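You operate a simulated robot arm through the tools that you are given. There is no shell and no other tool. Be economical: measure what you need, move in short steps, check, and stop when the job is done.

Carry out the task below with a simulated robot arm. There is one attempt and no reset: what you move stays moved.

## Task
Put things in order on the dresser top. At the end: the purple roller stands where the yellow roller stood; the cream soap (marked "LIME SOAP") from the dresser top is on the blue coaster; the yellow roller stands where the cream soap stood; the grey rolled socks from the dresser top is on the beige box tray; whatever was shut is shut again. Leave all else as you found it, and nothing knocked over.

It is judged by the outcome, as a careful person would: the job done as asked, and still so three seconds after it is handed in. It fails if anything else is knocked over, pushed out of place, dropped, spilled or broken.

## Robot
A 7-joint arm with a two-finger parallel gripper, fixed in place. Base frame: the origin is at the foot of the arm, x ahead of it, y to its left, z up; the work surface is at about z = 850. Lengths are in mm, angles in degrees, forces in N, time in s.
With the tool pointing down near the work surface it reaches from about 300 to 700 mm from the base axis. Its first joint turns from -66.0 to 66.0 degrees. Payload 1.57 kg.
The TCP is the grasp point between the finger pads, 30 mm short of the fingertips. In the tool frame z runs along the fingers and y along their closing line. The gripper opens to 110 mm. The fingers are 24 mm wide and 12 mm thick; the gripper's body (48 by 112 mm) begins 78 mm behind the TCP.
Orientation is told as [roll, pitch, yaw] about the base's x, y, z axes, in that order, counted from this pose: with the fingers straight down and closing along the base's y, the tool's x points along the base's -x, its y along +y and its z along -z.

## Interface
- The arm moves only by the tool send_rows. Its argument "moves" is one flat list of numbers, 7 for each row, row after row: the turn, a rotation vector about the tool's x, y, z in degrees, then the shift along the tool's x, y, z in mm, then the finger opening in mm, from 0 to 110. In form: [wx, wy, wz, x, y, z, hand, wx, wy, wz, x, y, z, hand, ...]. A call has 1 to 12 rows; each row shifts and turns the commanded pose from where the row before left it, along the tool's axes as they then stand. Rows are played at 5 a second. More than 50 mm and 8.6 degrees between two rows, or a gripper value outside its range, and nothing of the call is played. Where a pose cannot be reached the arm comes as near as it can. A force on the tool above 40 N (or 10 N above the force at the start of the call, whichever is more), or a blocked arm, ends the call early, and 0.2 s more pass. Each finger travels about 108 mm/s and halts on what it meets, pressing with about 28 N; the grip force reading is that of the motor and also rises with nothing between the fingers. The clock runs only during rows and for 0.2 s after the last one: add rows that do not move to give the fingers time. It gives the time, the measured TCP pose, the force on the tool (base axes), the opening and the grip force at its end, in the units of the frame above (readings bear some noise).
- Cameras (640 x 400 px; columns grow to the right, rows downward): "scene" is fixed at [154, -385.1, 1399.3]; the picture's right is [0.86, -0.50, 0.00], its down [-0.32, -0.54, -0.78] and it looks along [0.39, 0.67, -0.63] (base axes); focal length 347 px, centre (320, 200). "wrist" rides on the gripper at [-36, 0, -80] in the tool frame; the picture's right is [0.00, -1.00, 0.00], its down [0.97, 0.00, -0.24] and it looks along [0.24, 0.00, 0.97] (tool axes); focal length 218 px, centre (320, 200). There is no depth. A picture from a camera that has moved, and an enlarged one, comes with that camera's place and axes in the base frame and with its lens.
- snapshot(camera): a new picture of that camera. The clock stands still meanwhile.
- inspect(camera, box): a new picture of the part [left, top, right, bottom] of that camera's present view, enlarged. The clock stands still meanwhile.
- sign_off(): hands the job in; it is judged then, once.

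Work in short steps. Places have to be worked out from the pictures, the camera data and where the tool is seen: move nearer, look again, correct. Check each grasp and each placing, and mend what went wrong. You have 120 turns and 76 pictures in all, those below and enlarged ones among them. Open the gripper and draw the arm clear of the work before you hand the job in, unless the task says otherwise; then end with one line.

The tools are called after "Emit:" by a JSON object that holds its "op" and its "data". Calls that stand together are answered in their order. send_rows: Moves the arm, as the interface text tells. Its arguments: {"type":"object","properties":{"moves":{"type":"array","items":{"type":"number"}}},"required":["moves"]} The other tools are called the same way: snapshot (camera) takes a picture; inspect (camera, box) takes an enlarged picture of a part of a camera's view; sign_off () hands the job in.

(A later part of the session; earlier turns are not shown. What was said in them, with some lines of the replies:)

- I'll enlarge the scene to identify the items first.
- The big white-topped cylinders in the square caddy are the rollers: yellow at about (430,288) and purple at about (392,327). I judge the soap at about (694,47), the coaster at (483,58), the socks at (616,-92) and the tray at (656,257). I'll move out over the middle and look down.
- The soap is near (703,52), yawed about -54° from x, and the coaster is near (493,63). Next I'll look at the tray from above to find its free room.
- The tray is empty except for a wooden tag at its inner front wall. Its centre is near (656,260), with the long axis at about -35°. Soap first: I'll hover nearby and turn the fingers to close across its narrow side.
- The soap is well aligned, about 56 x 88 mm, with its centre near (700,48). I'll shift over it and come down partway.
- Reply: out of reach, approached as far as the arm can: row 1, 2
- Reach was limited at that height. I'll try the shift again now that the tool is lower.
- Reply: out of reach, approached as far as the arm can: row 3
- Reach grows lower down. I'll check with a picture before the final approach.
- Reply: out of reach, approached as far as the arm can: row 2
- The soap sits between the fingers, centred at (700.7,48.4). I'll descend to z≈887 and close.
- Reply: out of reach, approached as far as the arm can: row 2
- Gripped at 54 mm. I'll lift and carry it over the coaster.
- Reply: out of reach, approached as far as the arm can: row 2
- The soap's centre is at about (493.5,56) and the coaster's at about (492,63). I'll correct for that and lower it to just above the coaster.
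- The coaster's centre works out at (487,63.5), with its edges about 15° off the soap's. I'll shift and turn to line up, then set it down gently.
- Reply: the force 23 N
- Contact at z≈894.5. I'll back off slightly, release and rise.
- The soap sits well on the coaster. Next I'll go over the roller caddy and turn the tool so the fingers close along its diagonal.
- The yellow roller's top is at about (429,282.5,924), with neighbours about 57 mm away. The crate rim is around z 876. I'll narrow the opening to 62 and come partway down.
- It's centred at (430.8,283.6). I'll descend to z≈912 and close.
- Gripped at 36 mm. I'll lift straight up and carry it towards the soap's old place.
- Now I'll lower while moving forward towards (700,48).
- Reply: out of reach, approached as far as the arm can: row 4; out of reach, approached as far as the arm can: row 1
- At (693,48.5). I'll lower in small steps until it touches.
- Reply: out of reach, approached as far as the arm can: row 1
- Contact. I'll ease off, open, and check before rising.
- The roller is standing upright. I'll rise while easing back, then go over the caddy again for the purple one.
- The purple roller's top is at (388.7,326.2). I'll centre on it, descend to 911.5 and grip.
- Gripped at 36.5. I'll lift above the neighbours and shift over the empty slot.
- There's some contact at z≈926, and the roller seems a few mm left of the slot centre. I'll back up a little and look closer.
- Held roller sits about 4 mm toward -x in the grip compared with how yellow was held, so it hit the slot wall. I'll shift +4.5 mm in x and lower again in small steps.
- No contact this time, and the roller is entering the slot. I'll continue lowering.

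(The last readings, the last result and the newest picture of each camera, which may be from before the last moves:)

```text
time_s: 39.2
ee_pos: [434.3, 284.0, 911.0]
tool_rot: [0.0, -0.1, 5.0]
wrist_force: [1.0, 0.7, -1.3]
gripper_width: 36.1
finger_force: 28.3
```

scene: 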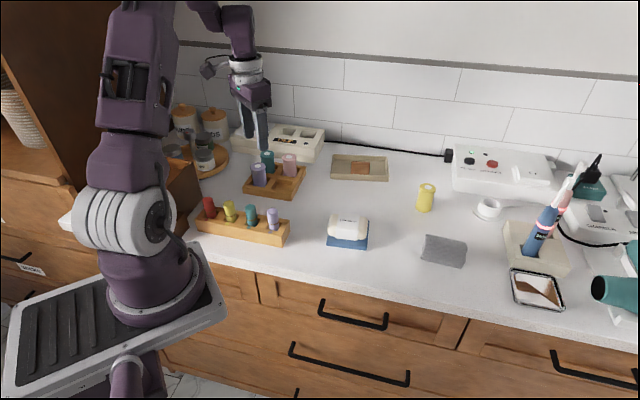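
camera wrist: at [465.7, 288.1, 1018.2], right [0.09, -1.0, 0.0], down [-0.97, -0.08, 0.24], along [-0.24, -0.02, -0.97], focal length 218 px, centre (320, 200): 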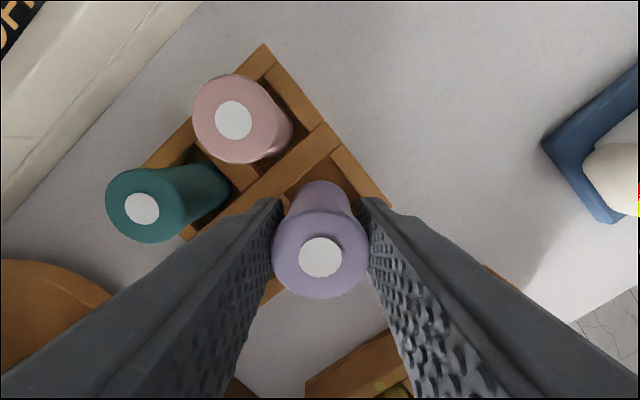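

Emit:
{"op": "send_rows", "data": {"moves": [0, 0, 0, 0, 0, 1.2, 30, 0, 0, 0, 0, 0, 0, 30, 0, 0, 0, 0, 0, 0, 45, 0, 0, 0, 0, 0, 0, 58, 0, 0, 0, 0, 0, 0, 58, 0, 0, 0, 0, 0, -30, 58, 0, 0, 0, 0, 0, -40, 58, 0, 0, 0, 0, 0, -40, 58]}}

Emit:
{"op": "snapshot", "data": {"camera": "wrist"}}

Emit:
{"op": "inspect", "data": {"camera": "scene", "box": [260, 140, 320, 200]}}

```text
time_s: 41.0
ee_pos: [434.4, 282.5, 1018.9]
tool_rot: [0.0, 0.0, 5.0]
wrist_force: [0.3, 0.2, -0.4]
gripper_width: 58.0
finger_force: 0.1
```

```text
34 pictures are left
camera wrist: at [470.0, 286.5, 1098.7], right [0.09, -1.0, 0.0], down [-0.97, -0.08, 0.24], along [-0.24, -0.02, -0.97], focal length 218 px, centre (320, 200)
```

wrist: 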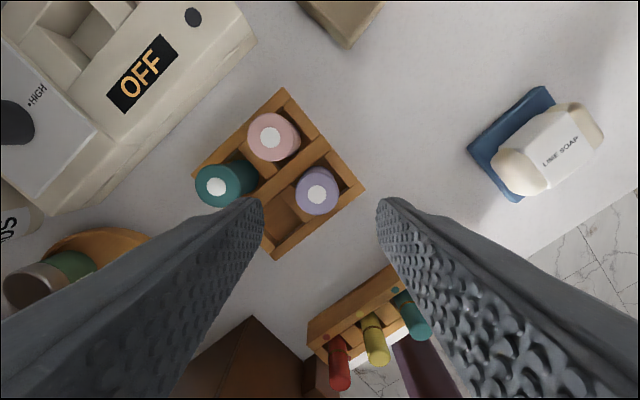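

```text
6.67 times, centred on (290, 170) of scene
camera zoom: at [154.0, -385.1, 1399.3], right [0.86, -0.5, 0.0], down [-0.32, -0.54, -0.78], along [0.39, 0.67, -0.63], focal length 2314 px, centre (520, 400)
```

zoom: 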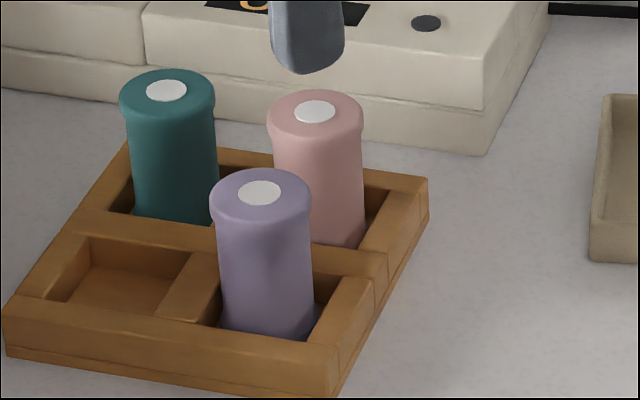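

The purple roller stands in the yellow's slot. Now the socks: I'll move over to that side and turn.

Emit:
{"op": "send_rows", "data": {"moves": [0, 0, 0, -14.2, -42, 0, 80, 0, 0, 0, -14.2, -42, 0, 80, 0, 0, 0, -14.2, -42, 0, 80, 0, 0, 0, -14.2, -42, 0, 80, 0, 0, 0, -14.2, -42, 0, 80, 0, 0, 0, -14.2, -42, 0, 80, 0, 0, 0, -14.2, -42, 0, 90, 0, 0, 0, -14.2, -42, 0, 100, 0, 0, 0, -14.2, -42, 0, 110]}}

Emit:
{"op": "send_rows", "data": {"moves": [0, 0, 7.2, 0, 0, 0, 110, 0, 0, 7.2, 0, 0, 0, 110, 0, 0, 7.2, 0, 0, 0, 110, 0, 0, 7.2, 0, 0, 0, 110, 0, 0, 7.2, 0, 0, 0, 110, 0, 0, 7.2, 0, 0, 0, 110, 0, 0, 7.2, 0, 0, 0, 110, 0, 0, 7.2, 0, 0, 0, 110]}}

Emit:
{"op": "snapshot", "data": {"camera": "wrist"}}

```text
time_s: 43.0
ee_pos: [595.8, -81.5, 1018.5]
tool_rot: [0.1, 0.0, 5.0]
wrist_force: [0.5, -0.1, -0.8]
gripper_width: 109.8
finger_force: 0.0
```

```text
time_s: 44.8
ee_pos: [594.9, -80.4, 1018.6]
tool_rot: [-0.1, 0.1, -52.7]
wrist_force: [1.0, -0.2, -0.3]
gripper_width: 110.1
finger_force: 0.0
```

```text
32 pictures are left
camera wrist: at [616.0, -108.0, 1099.2], right [-0.8, -0.61, 0.0], down [-0.59, 0.77, 0.24], along [-0.15, 0.19, -0.97], focal length 218 px, centre (320, 200)
```

wrist: 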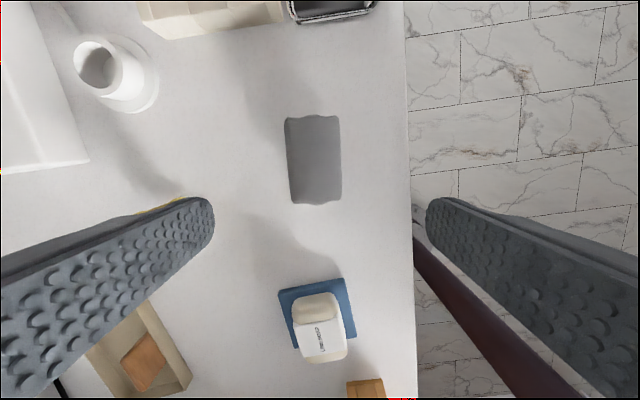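

The socks' centre is at about (611.6,-93.4), roughly 55 x 87 mm and aligned with the tool. I'll centre over them and descend partway.

Emit:
{"op": "send_rows", "data": {"moves": [0, 0, 0, -20.5, 5.4, 10, 100, 0, 0, 0, 0, 0, 40, 95, 0, 0, 0, 0, 0, 30, 95, 0, 0, 0, 0, 0, 0, 95]}}

Emit:
{"op": "snapshot", "data": {"camera": "wrist"}}

Emit:
{"op": "inspect", "data": {"camera": "scene", "box": [390, 190, 510, 280]}}

```text
time_s: 45.8
ee_pos: [611.4, -93.8, 938.6]
tool_rot: [0.1, 0.0, -52.5]
wrist_force: [-0.6, -0.3, 0.1]
gripper_width: 95.2
finger_force: 0.0
```

```text
31 pictures are left
camera wrist: at [633.0, -121.5, 1018.4], right [-0.79, -0.61, 0.0], down [-0.59, 0.77, 0.24], along [-0.15, 0.19, -0.97], focal length 218 px, centre (320, 200)
```

wrist: 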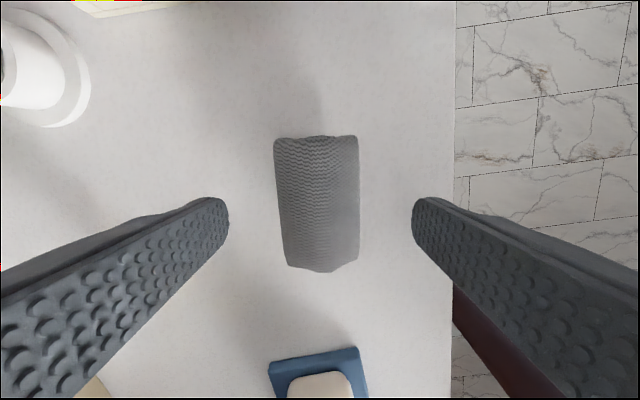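

```text
4.44 times, centred on (450, 235) of scene
camera zoom: at [154.0, -385.1, 1399.3], right [0.86, -0.5, 0.0], down [-0.32, -0.54, -0.78], along [0.39, 0.67, -0.63], focal length 1543 px, centre (-258, 44)
```

zoom: 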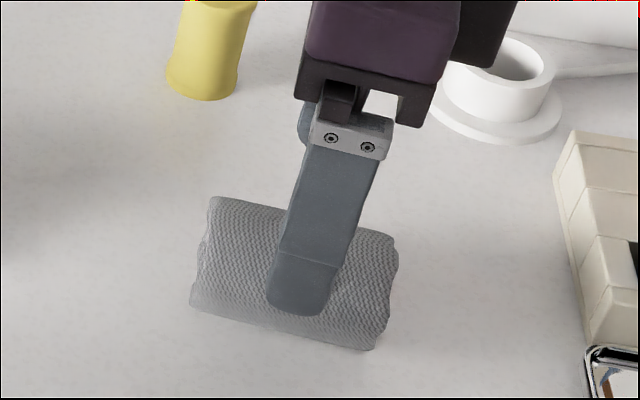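

Centred well. I'll descend to z≈885 and close.

Emit:
{"op": "send_rows", "data": {"moves": [0, 0, 0, 2.8, 1, 27, 95, 0, 0, 0, 0, 0, 26, 95, 0, 0, 0, 0, 0, 0, 80, 0, 0, 0, 0, 0, 0, 55, 0, 0, 0, 0, 0, 0, 30, 0, 0, 0, 0, 0, 0, 30, 0, 0, 0, 0, 0, 0, 30]}}

Emit:
{"op": "inspect", "data": {"camera": "scene", "box": [390, 190, 510, 280]}}

```text
time_s: 47.4
ee_pos: [610.0, -89.7, 886.7]
tool_rot: [-0.1, 0.0, -52.5]
wrist_force: [-0.3, -0.3, 0.3]
gripper_width: 65.1
finger_force: 28.4
```

```text
4.44 times, centred on (450, 235) of scene
camera zoom: at [154.0, -385.1, 1399.3], right [0.86, -0.5, 0.0], down [-0.32, -0.54, -0.78], along [0.39, 0.67, -0.63], focal length 1543 px, centre (-258, 44)
```

zoom: 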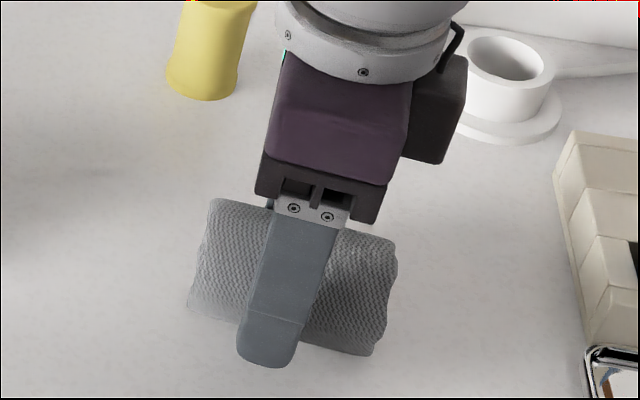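

The socks are 65 mm wide. Held across, the fingers would clash with the tray walls and the tag, so I'll release and regrasp along the length, with shallow tips at the two ends.

Emit:
{"op": "send_rows", "data": {"moves": [0, 0, 0, 0, 0, 0, 80, 0, 0, 0, 0, 0, 0, 95, 0, 0, 0, 0, 0, 0, 95, 0, 0, 0, 0, 0, -50, 105, 0, 0, 0, 0, 0, -50, 110]}}

Emit:
{"op": "send_rows", "data": {"moves": [0, 0, -7.5, 0, 0, 0, 110, 0, 0, -7.5, 0, 0, 0, 110, 0, 0, -7.5, 0, 0, 0, 110, 0, 0, -7.5, 0, 0, 0, 110, 0, 0, -7.5, 0, 0, 0, 110, 0, 0, -7.5, 0, 0, 0, 110, 0, 0, -7.5, 0, 0, 0, 110, 0, 0, -7.5, 0, 0, 0, 110, 0, 0, -7.5, 0, 0, 0, 110, 0, 0, -7.5, 0, 0, 0, 110, 0, 0, -7.5, 0, 0, 0, 110, 0, 0, -7.5, 0, 0, 0, 110]}}

Emit:
{"op": "snapshot", "data": {"camera": "wrist"}}

Emit:
{"op": "inspect", "data": {"camera": "scene", "box": [390, 190, 510, 280]}}

```text
time_s: 48.6
ee_pos: [608.4, -90.3, 989.3]
tool_rot: [-0.1, 0.0, -52.7]
wrist_force: [0.6, 1.0, 0.8]
gripper_width: 109.9
finger_force: 0.0
```

```text
time_s: 51.2
ee_pos: [610.3, -91.5, 987.7]
tool_rot: [0.1, 0.0, 37.5]
wrist_force: [0.1, -0.5, -0.3]
gripper_width: 110.1
finger_force: 0.0
```

```text
28 pictures are left
camera wrist: at [637.8, -68.1, 1067.2], right [0.61, -0.79, 0.0], down [-0.77, -0.59, 0.24], along [-0.19, -0.15, -0.97], focal length 218 px, centre (320, 200)
```

wrist: 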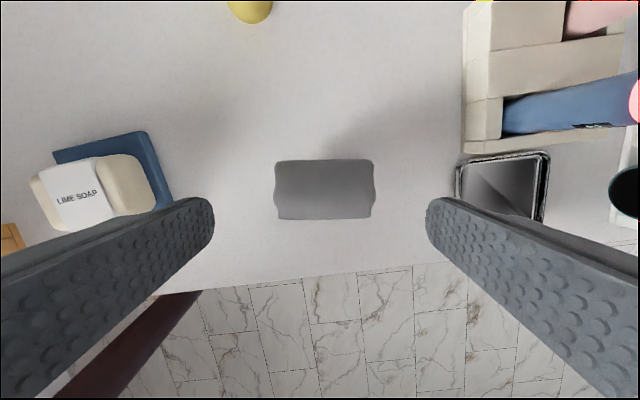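

```text
4.44 times, centred on (450, 235) of scene
camera zoom: at [154.0, -385.1, 1399.3], right [0.86, -0.5, 0.0], down [-0.32, -0.54, -0.78], along [0.39, 0.67, -0.63], focal length 1543 px, centre (-258, 44)
```

zoom: 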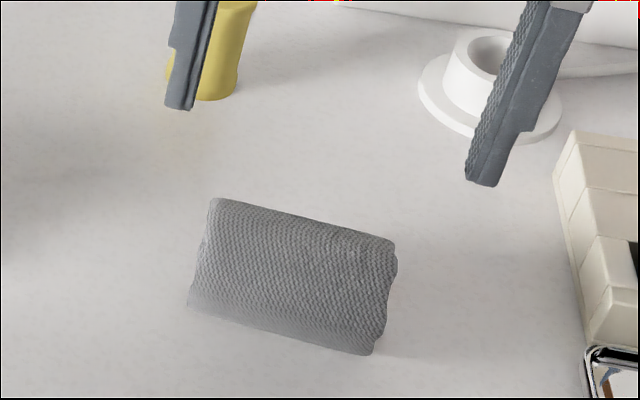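

The socks are about 90 mm long, centred at (610.5,-95). I'll offset the TCP 9 mm toward the near side so that I can reach the tray, then descend at full opening.

Emit:
{"op": "send_rows", "data": {"moves": [0, 0, 0, 10.6, -3.8, 0, 110, 0, 0, 0, 0, 0, 40, 110, 0, 0, 0, 0, 0, 0, 110]}}

Emit:
{"op": "snapshot", "data": {"camera": "wrist"}}

```text
time_s: 52.0
ee_pos: [604.4, -99.9, 948.3]
tool_rot: [0.0, 0.0, 37.4]
wrist_force: [-0.3, 0.1, -0.5]
gripper_width: 109.9
finger_force: 0.1
```

```text
26 pictures are left
camera wrist: at [632.9, -77.0, 1027.7], right [0.61, -0.79, 0.0], down [-0.77, -0.59, 0.24], along [-0.19, -0.15, -0.97], focal length 218 px, centre (320, 200)
```

wrist: 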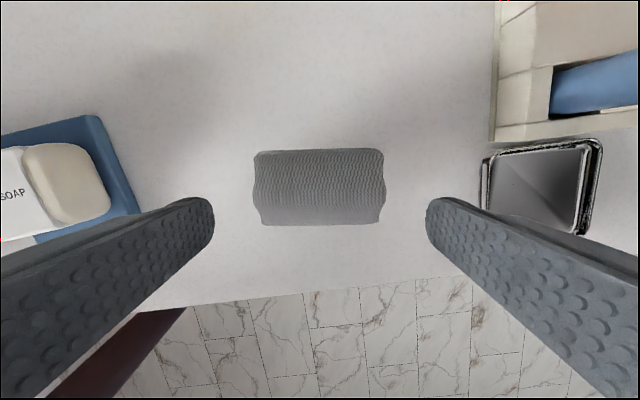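

It's centred between the fingers. I'll descend to z≈897 and close.

Emit:
{"op": "send_rows", "data": {"moves": [0, 0, 0, 0, 0, 26, 110, 0, 0, 0, 0, 0, 25, 110, 0, 0, 0, 0, 0, 0, 110, 0, 0, 0, 0, 0, 0, 90, 0, 0, 0, 0, 0, 0, 70, 0, 0, 0, 0, 0, 0, 60, 0, 0, 0, 0, 0, 0, 60]}}

Emit:
{"op": "inspect", "data": {"camera": "scene", "box": [390, 190, 510, 280]}}

```text
time_s: 53.6
ee_pos: [604.6, -100.4, 896.6]
tool_rot: [0.0, 0.0, 37.4]
wrist_force: [1.0, -0.2, -0.5]
gripper_width: 79.4
finger_force: 27.1
```

```text
4.44 times, centred on (450, 235) of scene
camera zoom: at [154.0, -385.1, 1399.3], right [0.86, -0.5, 0.0], down [-0.32, -0.54, -0.78], along [0.39, 0.67, -0.63], focal length 1543 px, centre (-258, 44)
```

zoom: 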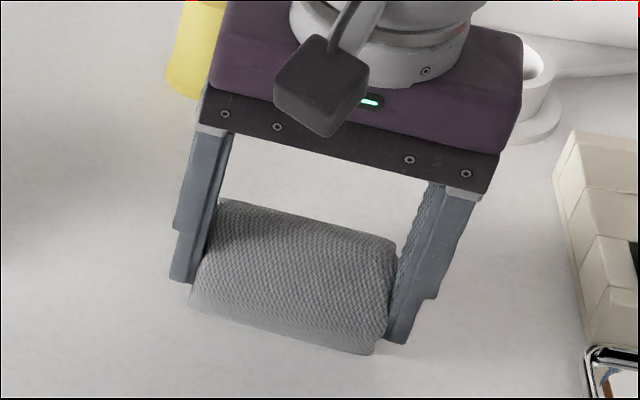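

Gripped at 79 mm. I'll do a test lift.

Emit:
{"op": "send_rows", "data": {"moves": [0, 0, 0, 0, 0, -20, 60, 0, 0, 0, 0, 0, -30, 60, 0, 0, 0, 0, 0, 0, 60]}}

Emit:
{"op": "inspect", "data": {"camera": "scene", "box": [390, 160, 510, 280]}}

Emit:
{"op": "snapshot", "data": {"camera": "wrist"}}

```text
time_s: 54.4
ee_pos: [603.2, -101.4, 947.3]
tool_rot: [0.0, 0.1, 37.4]
wrist_force: [-0.5, 0.7, -0.3]
gripper_width: 79.3
finger_force: 28.1
```

```text
3.33 times, centred on (450, 220) of scene
camera zoom: at [154.0, -385.1, 1399.3], right [0.86, -0.5, 0.0], down [-0.32, -0.54, -0.78], along [0.39, 0.67, -0.63], focal length 1157 px, centre (-113, 133)
```

zoom: 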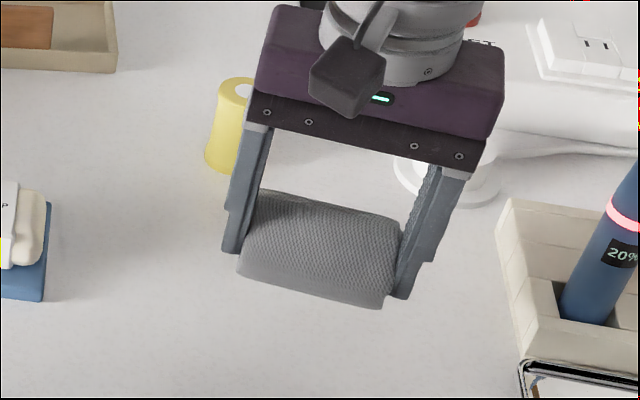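

```text
23 pictures are left
camera wrist: at [631.1, -78.2, 1027.1], right [0.61, -0.79, 0.0], down [-0.77, -0.59, 0.24], along [-0.19, -0.15, -0.97], focal length 218 px, centre (320, 200)
```

wrist: 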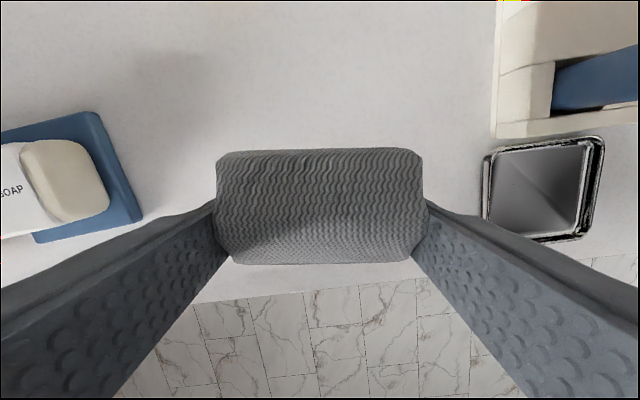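

The socks are held well. I'll raise them, carry them to a hover near the tray and turn to yaw 55.

Emit:
{"op": "send_rows", "data": {"moves": [0, 0, 0, 0, 0, -38, 60, 0, 0, 0, -26.3, 31.9, 0, 60, 0, 0, 0, -26.3, 31.9, 0, 60, 0, 0, 0, -26.3, 31.9, 0, 60, 0, 0, 0, -26.3, 31.9, 0, 60, 0, 0, 0, -26.3, 31.9, 0, 60, 0, 0, 0, -26.3, 31.9, 0, 60, 0, 0, 0, -26.3, 31.9, 0, 60, 0, 0, 0, -26.3, 31.9, 0, 60, 0, 0, -5.8, 0, 0, 0, 60, 0, 0, -5.8, 0, 0, 0, 60, 0, 0, -5.8, 0, 0, 0, 60]}}

Emit:
{"op": "snapshot", "data": {"camera": "wrist"}}

Emit:
{"op": "snapshot", "data": {"camera": "scene"}}

```text
time_s: 57.0
ee_pos: [615.9, 229.1, 984.2]
tool_rot: [0.0, 0.0, 54.9]
wrist_force: [0.6, -0.9, -0.9]
gripper_width: 79.4
finger_force: 28.0
```

```text
22 pictures are left
camera wrist: at [636.2, 260.1, 1064.1], right [0.82, -0.58, 0.0], down [-0.56, -0.79, 0.24], along [-0.14, -0.2, -0.97], focal length 218 px, centre (320, 200)
```

wrist: 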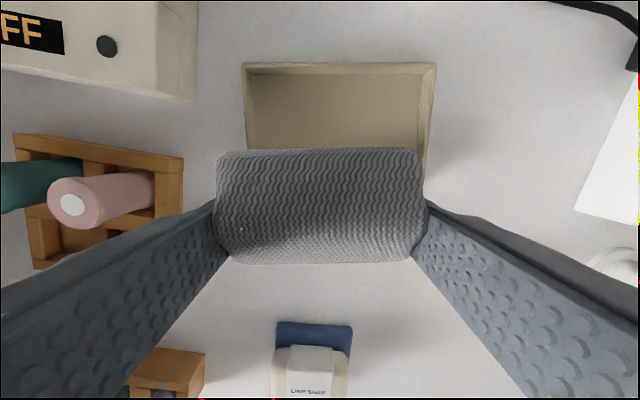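

```text
21 pictures are left
```

scene: 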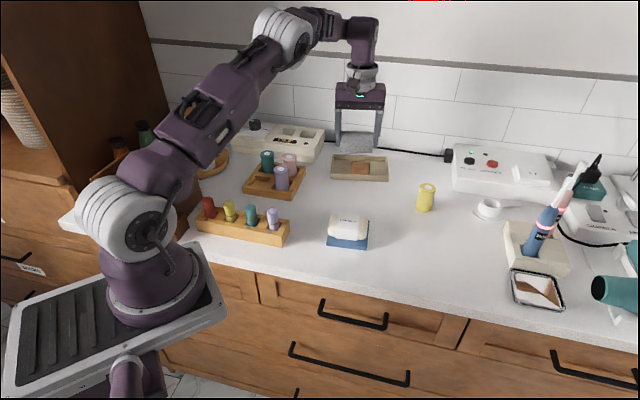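

The tool is aligned with the tray. The tall wooden tag at the front must be cleared at the limit of reach, so I'll tilt the fingers outward 10° about the closing axis and then move over the tray while staying high.

Emit:
{"op": "send_rows", "data": {"moves": [0, -5, 0, 0, 0, 0, 60, 0, -5, 0, 0, 0, 0, 60, 0, 0, 0, -20.6, -5.1, 11, 60, 0, 0, 0, -20.6, -5.2, 11, 60, 0, 0, 0, 0, 0, 0, 60]}}

Emit:
{"op": "snapshot", "data": {"camera": "wrist"}}

Emit:
{"op": "inspect", "data": {"camera": "scene", "box": [310, 90, 430, 190]}}

```text
time_s: 58.2
ee_pos: [648.6, 260.3, 970.1]
tool_rot: [0.0, -10.0, 54.8]
wrist_force: [-0.1, -0.3, -1.1]
gripper_width: 79.4
finger_force: 28.0
```

```text
20 pictures are left
camera wrist: at [661.4, 278.7, 1054.5], right [0.82, -0.58, 0.0], down [-0.57, -0.82, 0.07], along [-0.04, -0.06, -1.0], focal length 218 px, centre (320, 200)
```

wrist: 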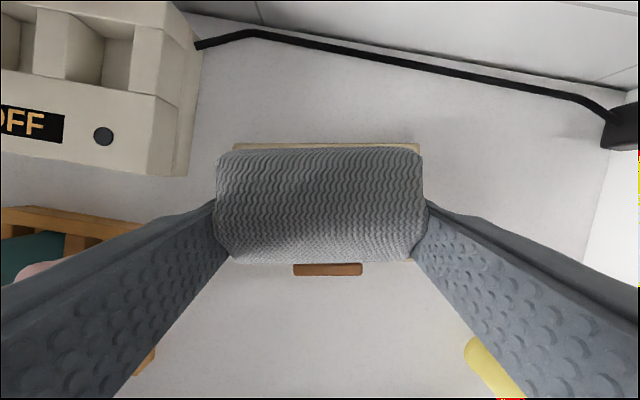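

```text
4.00 times, centred on (370, 140) of scene
camera zoom: at [154.0, -385.1, 1399.3], right [0.86, -0.5, 0.0], down [-0.32, -0.54, -0.78], along [0.39, 0.67, -0.63], focal length 1388 px, centre (120, 440)
```

zoom: 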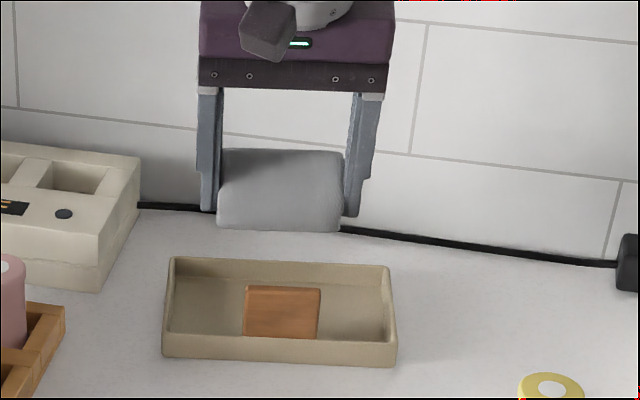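

From this near-vertical view the socks are centred in the tray's free band (+18 to -40, within +27 to -53). I'll descend straight, with a 4 mm side correction.

Emit:
{"op": "send_rows", "data": {"moves": [0, 0, 0, 3.5, -4, 19.7, 60, 0, 0, 0, 3.5, 0, 19.7, 60, 0, 0, 0, 0, 0, 0, 60]}}

Emit:
{"op": "snapshot", "data": {"camera": "wrist"}}

Emit:
{"op": "inspect", "data": {"camera": "scene", "box": [310, 90, 430, 190]}}

```text
time_s: 59.0
ee_pos: [653.3, 258.3, 930.3]
tool_rot: [0.0, -10.1, 54.8]
wrist_force: [0.6, 0.2, 0.2]
gripper_width: 79.4
finger_force: 27.9
```

```text
18 pictures are left
camera wrist: at [665.7, 276.7, 1014.5], right [0.82, -0.58, 0.0], down [-0.58, -0.82, 0.07], along [-0.04, -0.06, -1.0], focal length 218 px, centre (320, 200)
```

wrist: 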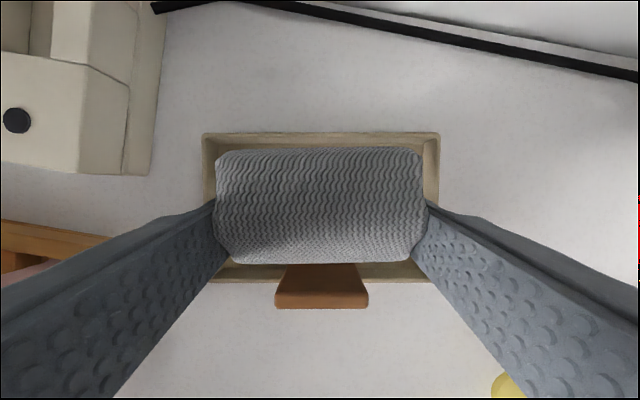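

```text
4.00 times, centred on (370, 140) of scene
camera zoom: at [154.0, -385.1, 1399.3], right [0.86, -0.5, 0.0], down [-0.32, -0.54, -0.78], along [0.39, 0.67, -0.63], focal length 1388 px, centre (120, 440)
```

zoom: 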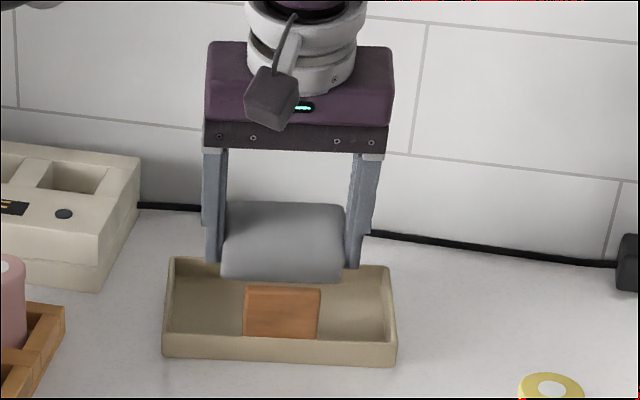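

It's behind the tag, over the tray interior, and centred. I'll continue down to near the floor.

Emit:
{"op": "send_rows", "data": {"moves": [0, 0, 0, 2.1, 0, 11.8, 60, 0, 0, 0, 1.7, 0, 9.8, 60, 0, 0, 0, 0, 0, 0, 60]}}

Emit:
{"op": "snapshot", "data": {"camera": "wrist"}}

Emit:
{"op": "inspect", "data": {"camera": "scene", "box": [310, 90, 430, 190]}}

```text
time_s: 59.8
ee_pos: [652.6, 258.2, 908.5]
tool_rot: [0.0, -10.0, 54.9]
wrist_force: [-1.1, 0.4, -1.6]
gripper_width: 79.5
finger_force: 28.8
```

```text
16 pictures are left
camera wrist: at [664.9, 276.7, 992.2], right [0.82, -0.58, 0.0], down [-0.57, -0.82, 0.07], along [-0.04, -0.06, -1.0], focal length 218 px, centre (320, 200)
```

wrist: 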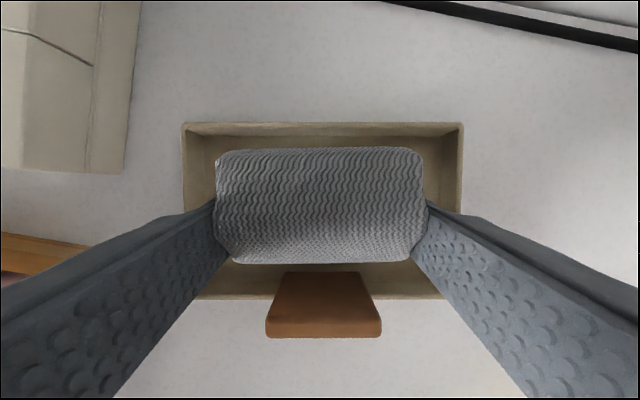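

```text
4.00 times, centred on (370, 140) of scene
camera zoom: at [154.0, -385.1, 1399.3], right [0.86, -0.5, 0.0], down [-0.32, -0.54, -0.78], along [0.39, 0.67, -0.63], focal length 1388 px, centre (120, 440)
```

zoom: 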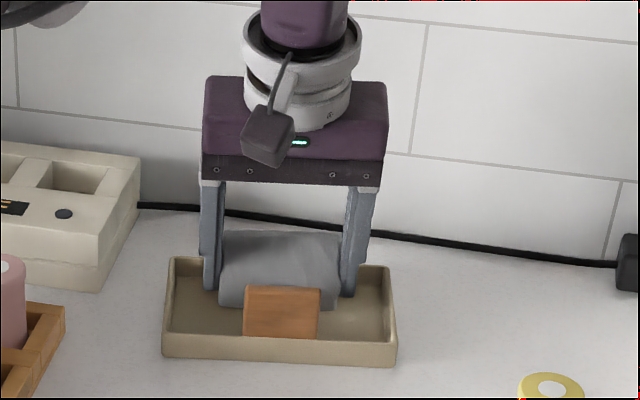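

Clear on all sides. I'll lower in small steps until it touches.

Emit:
{"op": "send_rows", "data": {"moves": [0, 0, 0, 0.5, 0, 3, 60, 0, 0, 0, 0.4, 0, 2, 60, 0, 0, 0, 0, 0, 0, 60]}}

```text
time_s: 60.6
ee_pos: [652.5, 257.6, 903.5]
tool_rot: [0.0, -10.1, 54.8]
wrist_force: [0.4, -0.2, -0.5]
gripper_width: 79.2
finger_force: 28.2
```

Emit:
{"op": "send_rows", "data": {"moves": [0, 0, 0, 0.4, 0, 2, 60, 0, 0, 0, 0.4, 0, 2, 60, 0, 0, 0, 0, 0, 0, 60]}}

```text
time_s: 61.4
ee_pos: [652.4, 258.4, 899.2]
tool_rot: [0.0, -10.0, 54.8]
wrist_force: [-1.0, 0.0, 1.1]
gripper_width: 79.4
finger_force: 28.0
```

Emit:
{"op": "send_rows", "data": {"moves": [0, 0, 0, 0.35, 0, 2, 60, 0, 0, 0, 0.3, 0, 1.5, 60, 0, 0, 0, 0, 0, 0, 60]}}

Emit:
{"op": "snapshot", "data": {"camera": "wrist"}}

```text
time_s: 62.2
ee_pos: [654.3, 257.3, 897.4]
tool_rot: [-0.1, -10.3, 54.9]
wrist_force: [-4.1, -1.9, 32.6]
gripper_width: 79.4
finger_force: 27.6
```

```text
14 pictures are left
camera wrist: at [665.2, 277.1, 982.6], right [0.82, -0.58, 0.0], down [-0.58, -0.82, 0.06], along [-0.03, -0.05, -1.0], focal length 218 px, centre (320, 200)
```

wrist: 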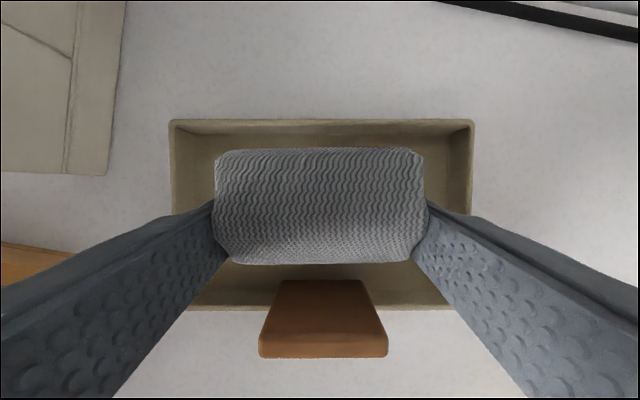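

It's on the tray floor. I'll back off slightly, open to 96 and rise straight up.

Emit:
{"op": "send_rows", "data": {"moves": [0, 0, 0, -0.3, 0, -2, 60, 0, 0, 0, 0, 0, 0, 85, 0, 0, 0, 0, 0, 0, 94, 0, 0, 0, 0, 0, 0, 94, 0, 0, 0, -3.5, 0, -19.7, 94, 0, 0, 0, -5.2, 0, -29.5, 94, 0, 0, 0, -5.2, 0, -29.5, 94, 0, 0, 0, 0, 0, 0, 94]}}

Emit:
{"op": "snapshot", "data": {"camera": "wrist"}}

Emit:
{"op": "inspect", "data": {"camera": "scene", "box": [310, 90, 430, 190]}}

```text
time_s: 64.0
ee_pos: [654.2, 257.8, 976.4]
tool_rot: [0.0, -10.0, 54.8]
wrist_force: [-0.1, -0.2, -0.4]
gripper_width: 94.2
finger_force: 0.1
```

```text
13 pictures are left
camera wrist: at [665.6, 276.3, 1061.3], right [0.82, -0.58, 0.0], down [-0.57, -0.82, 0.07], along [-0.04, -0.06, -1.0], focal length 218 px, centre (320, 200)
```

wrist: 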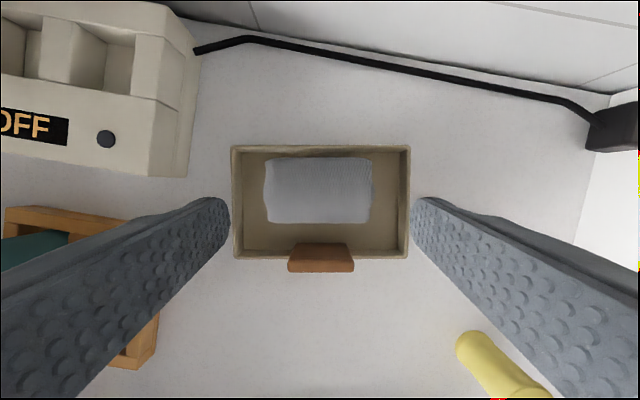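

```text
4.00 times, centred on (370, 140) of scene
camera zoom: at [154.0, -385.1, 1399.3], right [0.86, -0.5, 0.0], down [-0.32, -0.54, -0.78], along [0.39, 0.67, -0.63], focal length 1388 px, centre (120, 440)
```

zoom: 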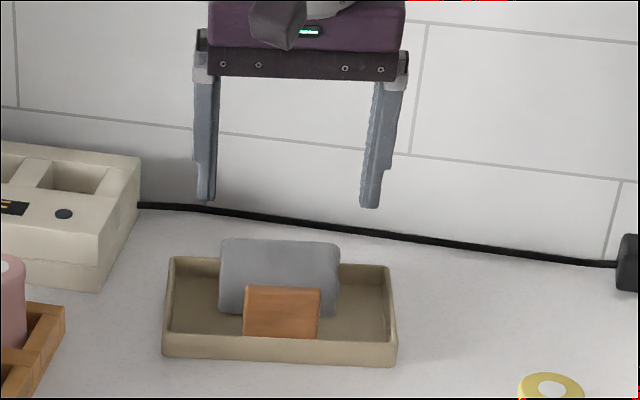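

The socks lie in the tray, clear of the tag. I'll level the tool and withdraw to a clear position for a last check.

Emit:
{"op": "send_rows", "data": {"moves": [0, 5, 0, 5, 0, -20, 94, 0, 5, 0, 5, 0, -30, 94, 0, 0, 0, 20, 25, -20, 94, 0, 0, 0, 20, 35, -10, 94, 0, 0, 0, 20, 35, 0, 94, 0, 0, 0, 20, 35, 0, 94, 0, 0, 0, 20, 35, 0, 94, 0, 0, 0, 0, 0, 0, 94]}}

Emit:
{"op": "snapshot", "data": {"camera": "scene"}}

Emit:
{"op": "inspect", "data": {"camera": "scene", "box": [320, 140, 480, 260]}}

```text
time_s: 65.8
ee_pos: [440.5, 254.9, 1043.8]
tool_rot: [0.0, 0.0, 54.8]
wrist_force: [0.2, 0.1, 0.2]
gripper_width: 94.2
finger_force: 0.0
out of reach, approached as far as the arm can: row 2
```

```text
11 pictures are left
```

scene: 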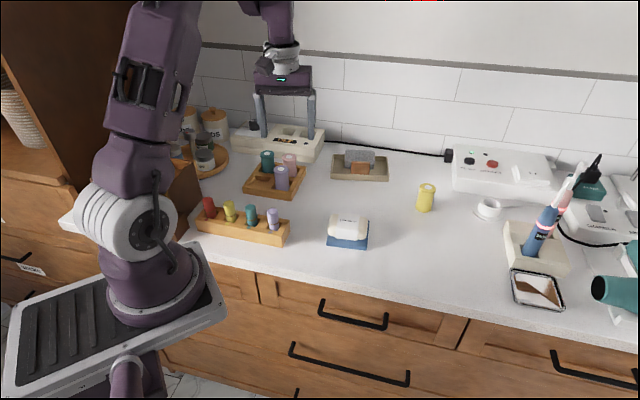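

```text
3.33 times, centred on (400, 200) of scene
camera zoom: at [154.0, -385.1, 1399.3], right [0.86, -0.5, 0.0], down [-0.32, -0.54, -0.78], along [0.39, 0.67, -0.63], focal length 1157 px, centre (53, 200)
```

zoom: 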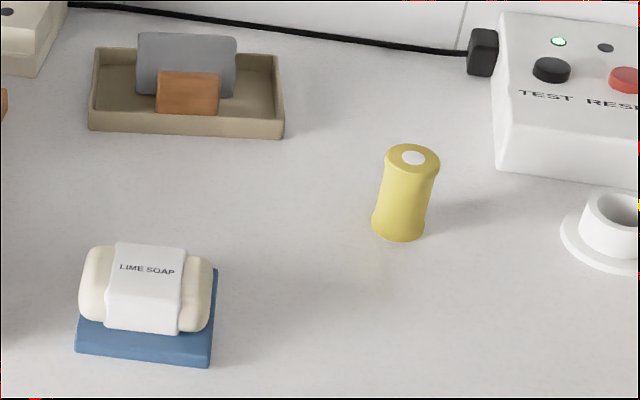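

All four items are in place, everything is standing, nothing else was disturbed, and the arm is clear. I'm handing the job in.

Emit:
{"op": "sign_off", "data": {}}

```text
The job is handed in.
```

The job is handed in: the purple roller is in the yellow roller's slot, the cream soap is on the blue coaster, the yellow roller stands where the soap stood (within a few millimetres), and the grey socks are in the beige tray; I opened nothing, so there was nothing to shut.
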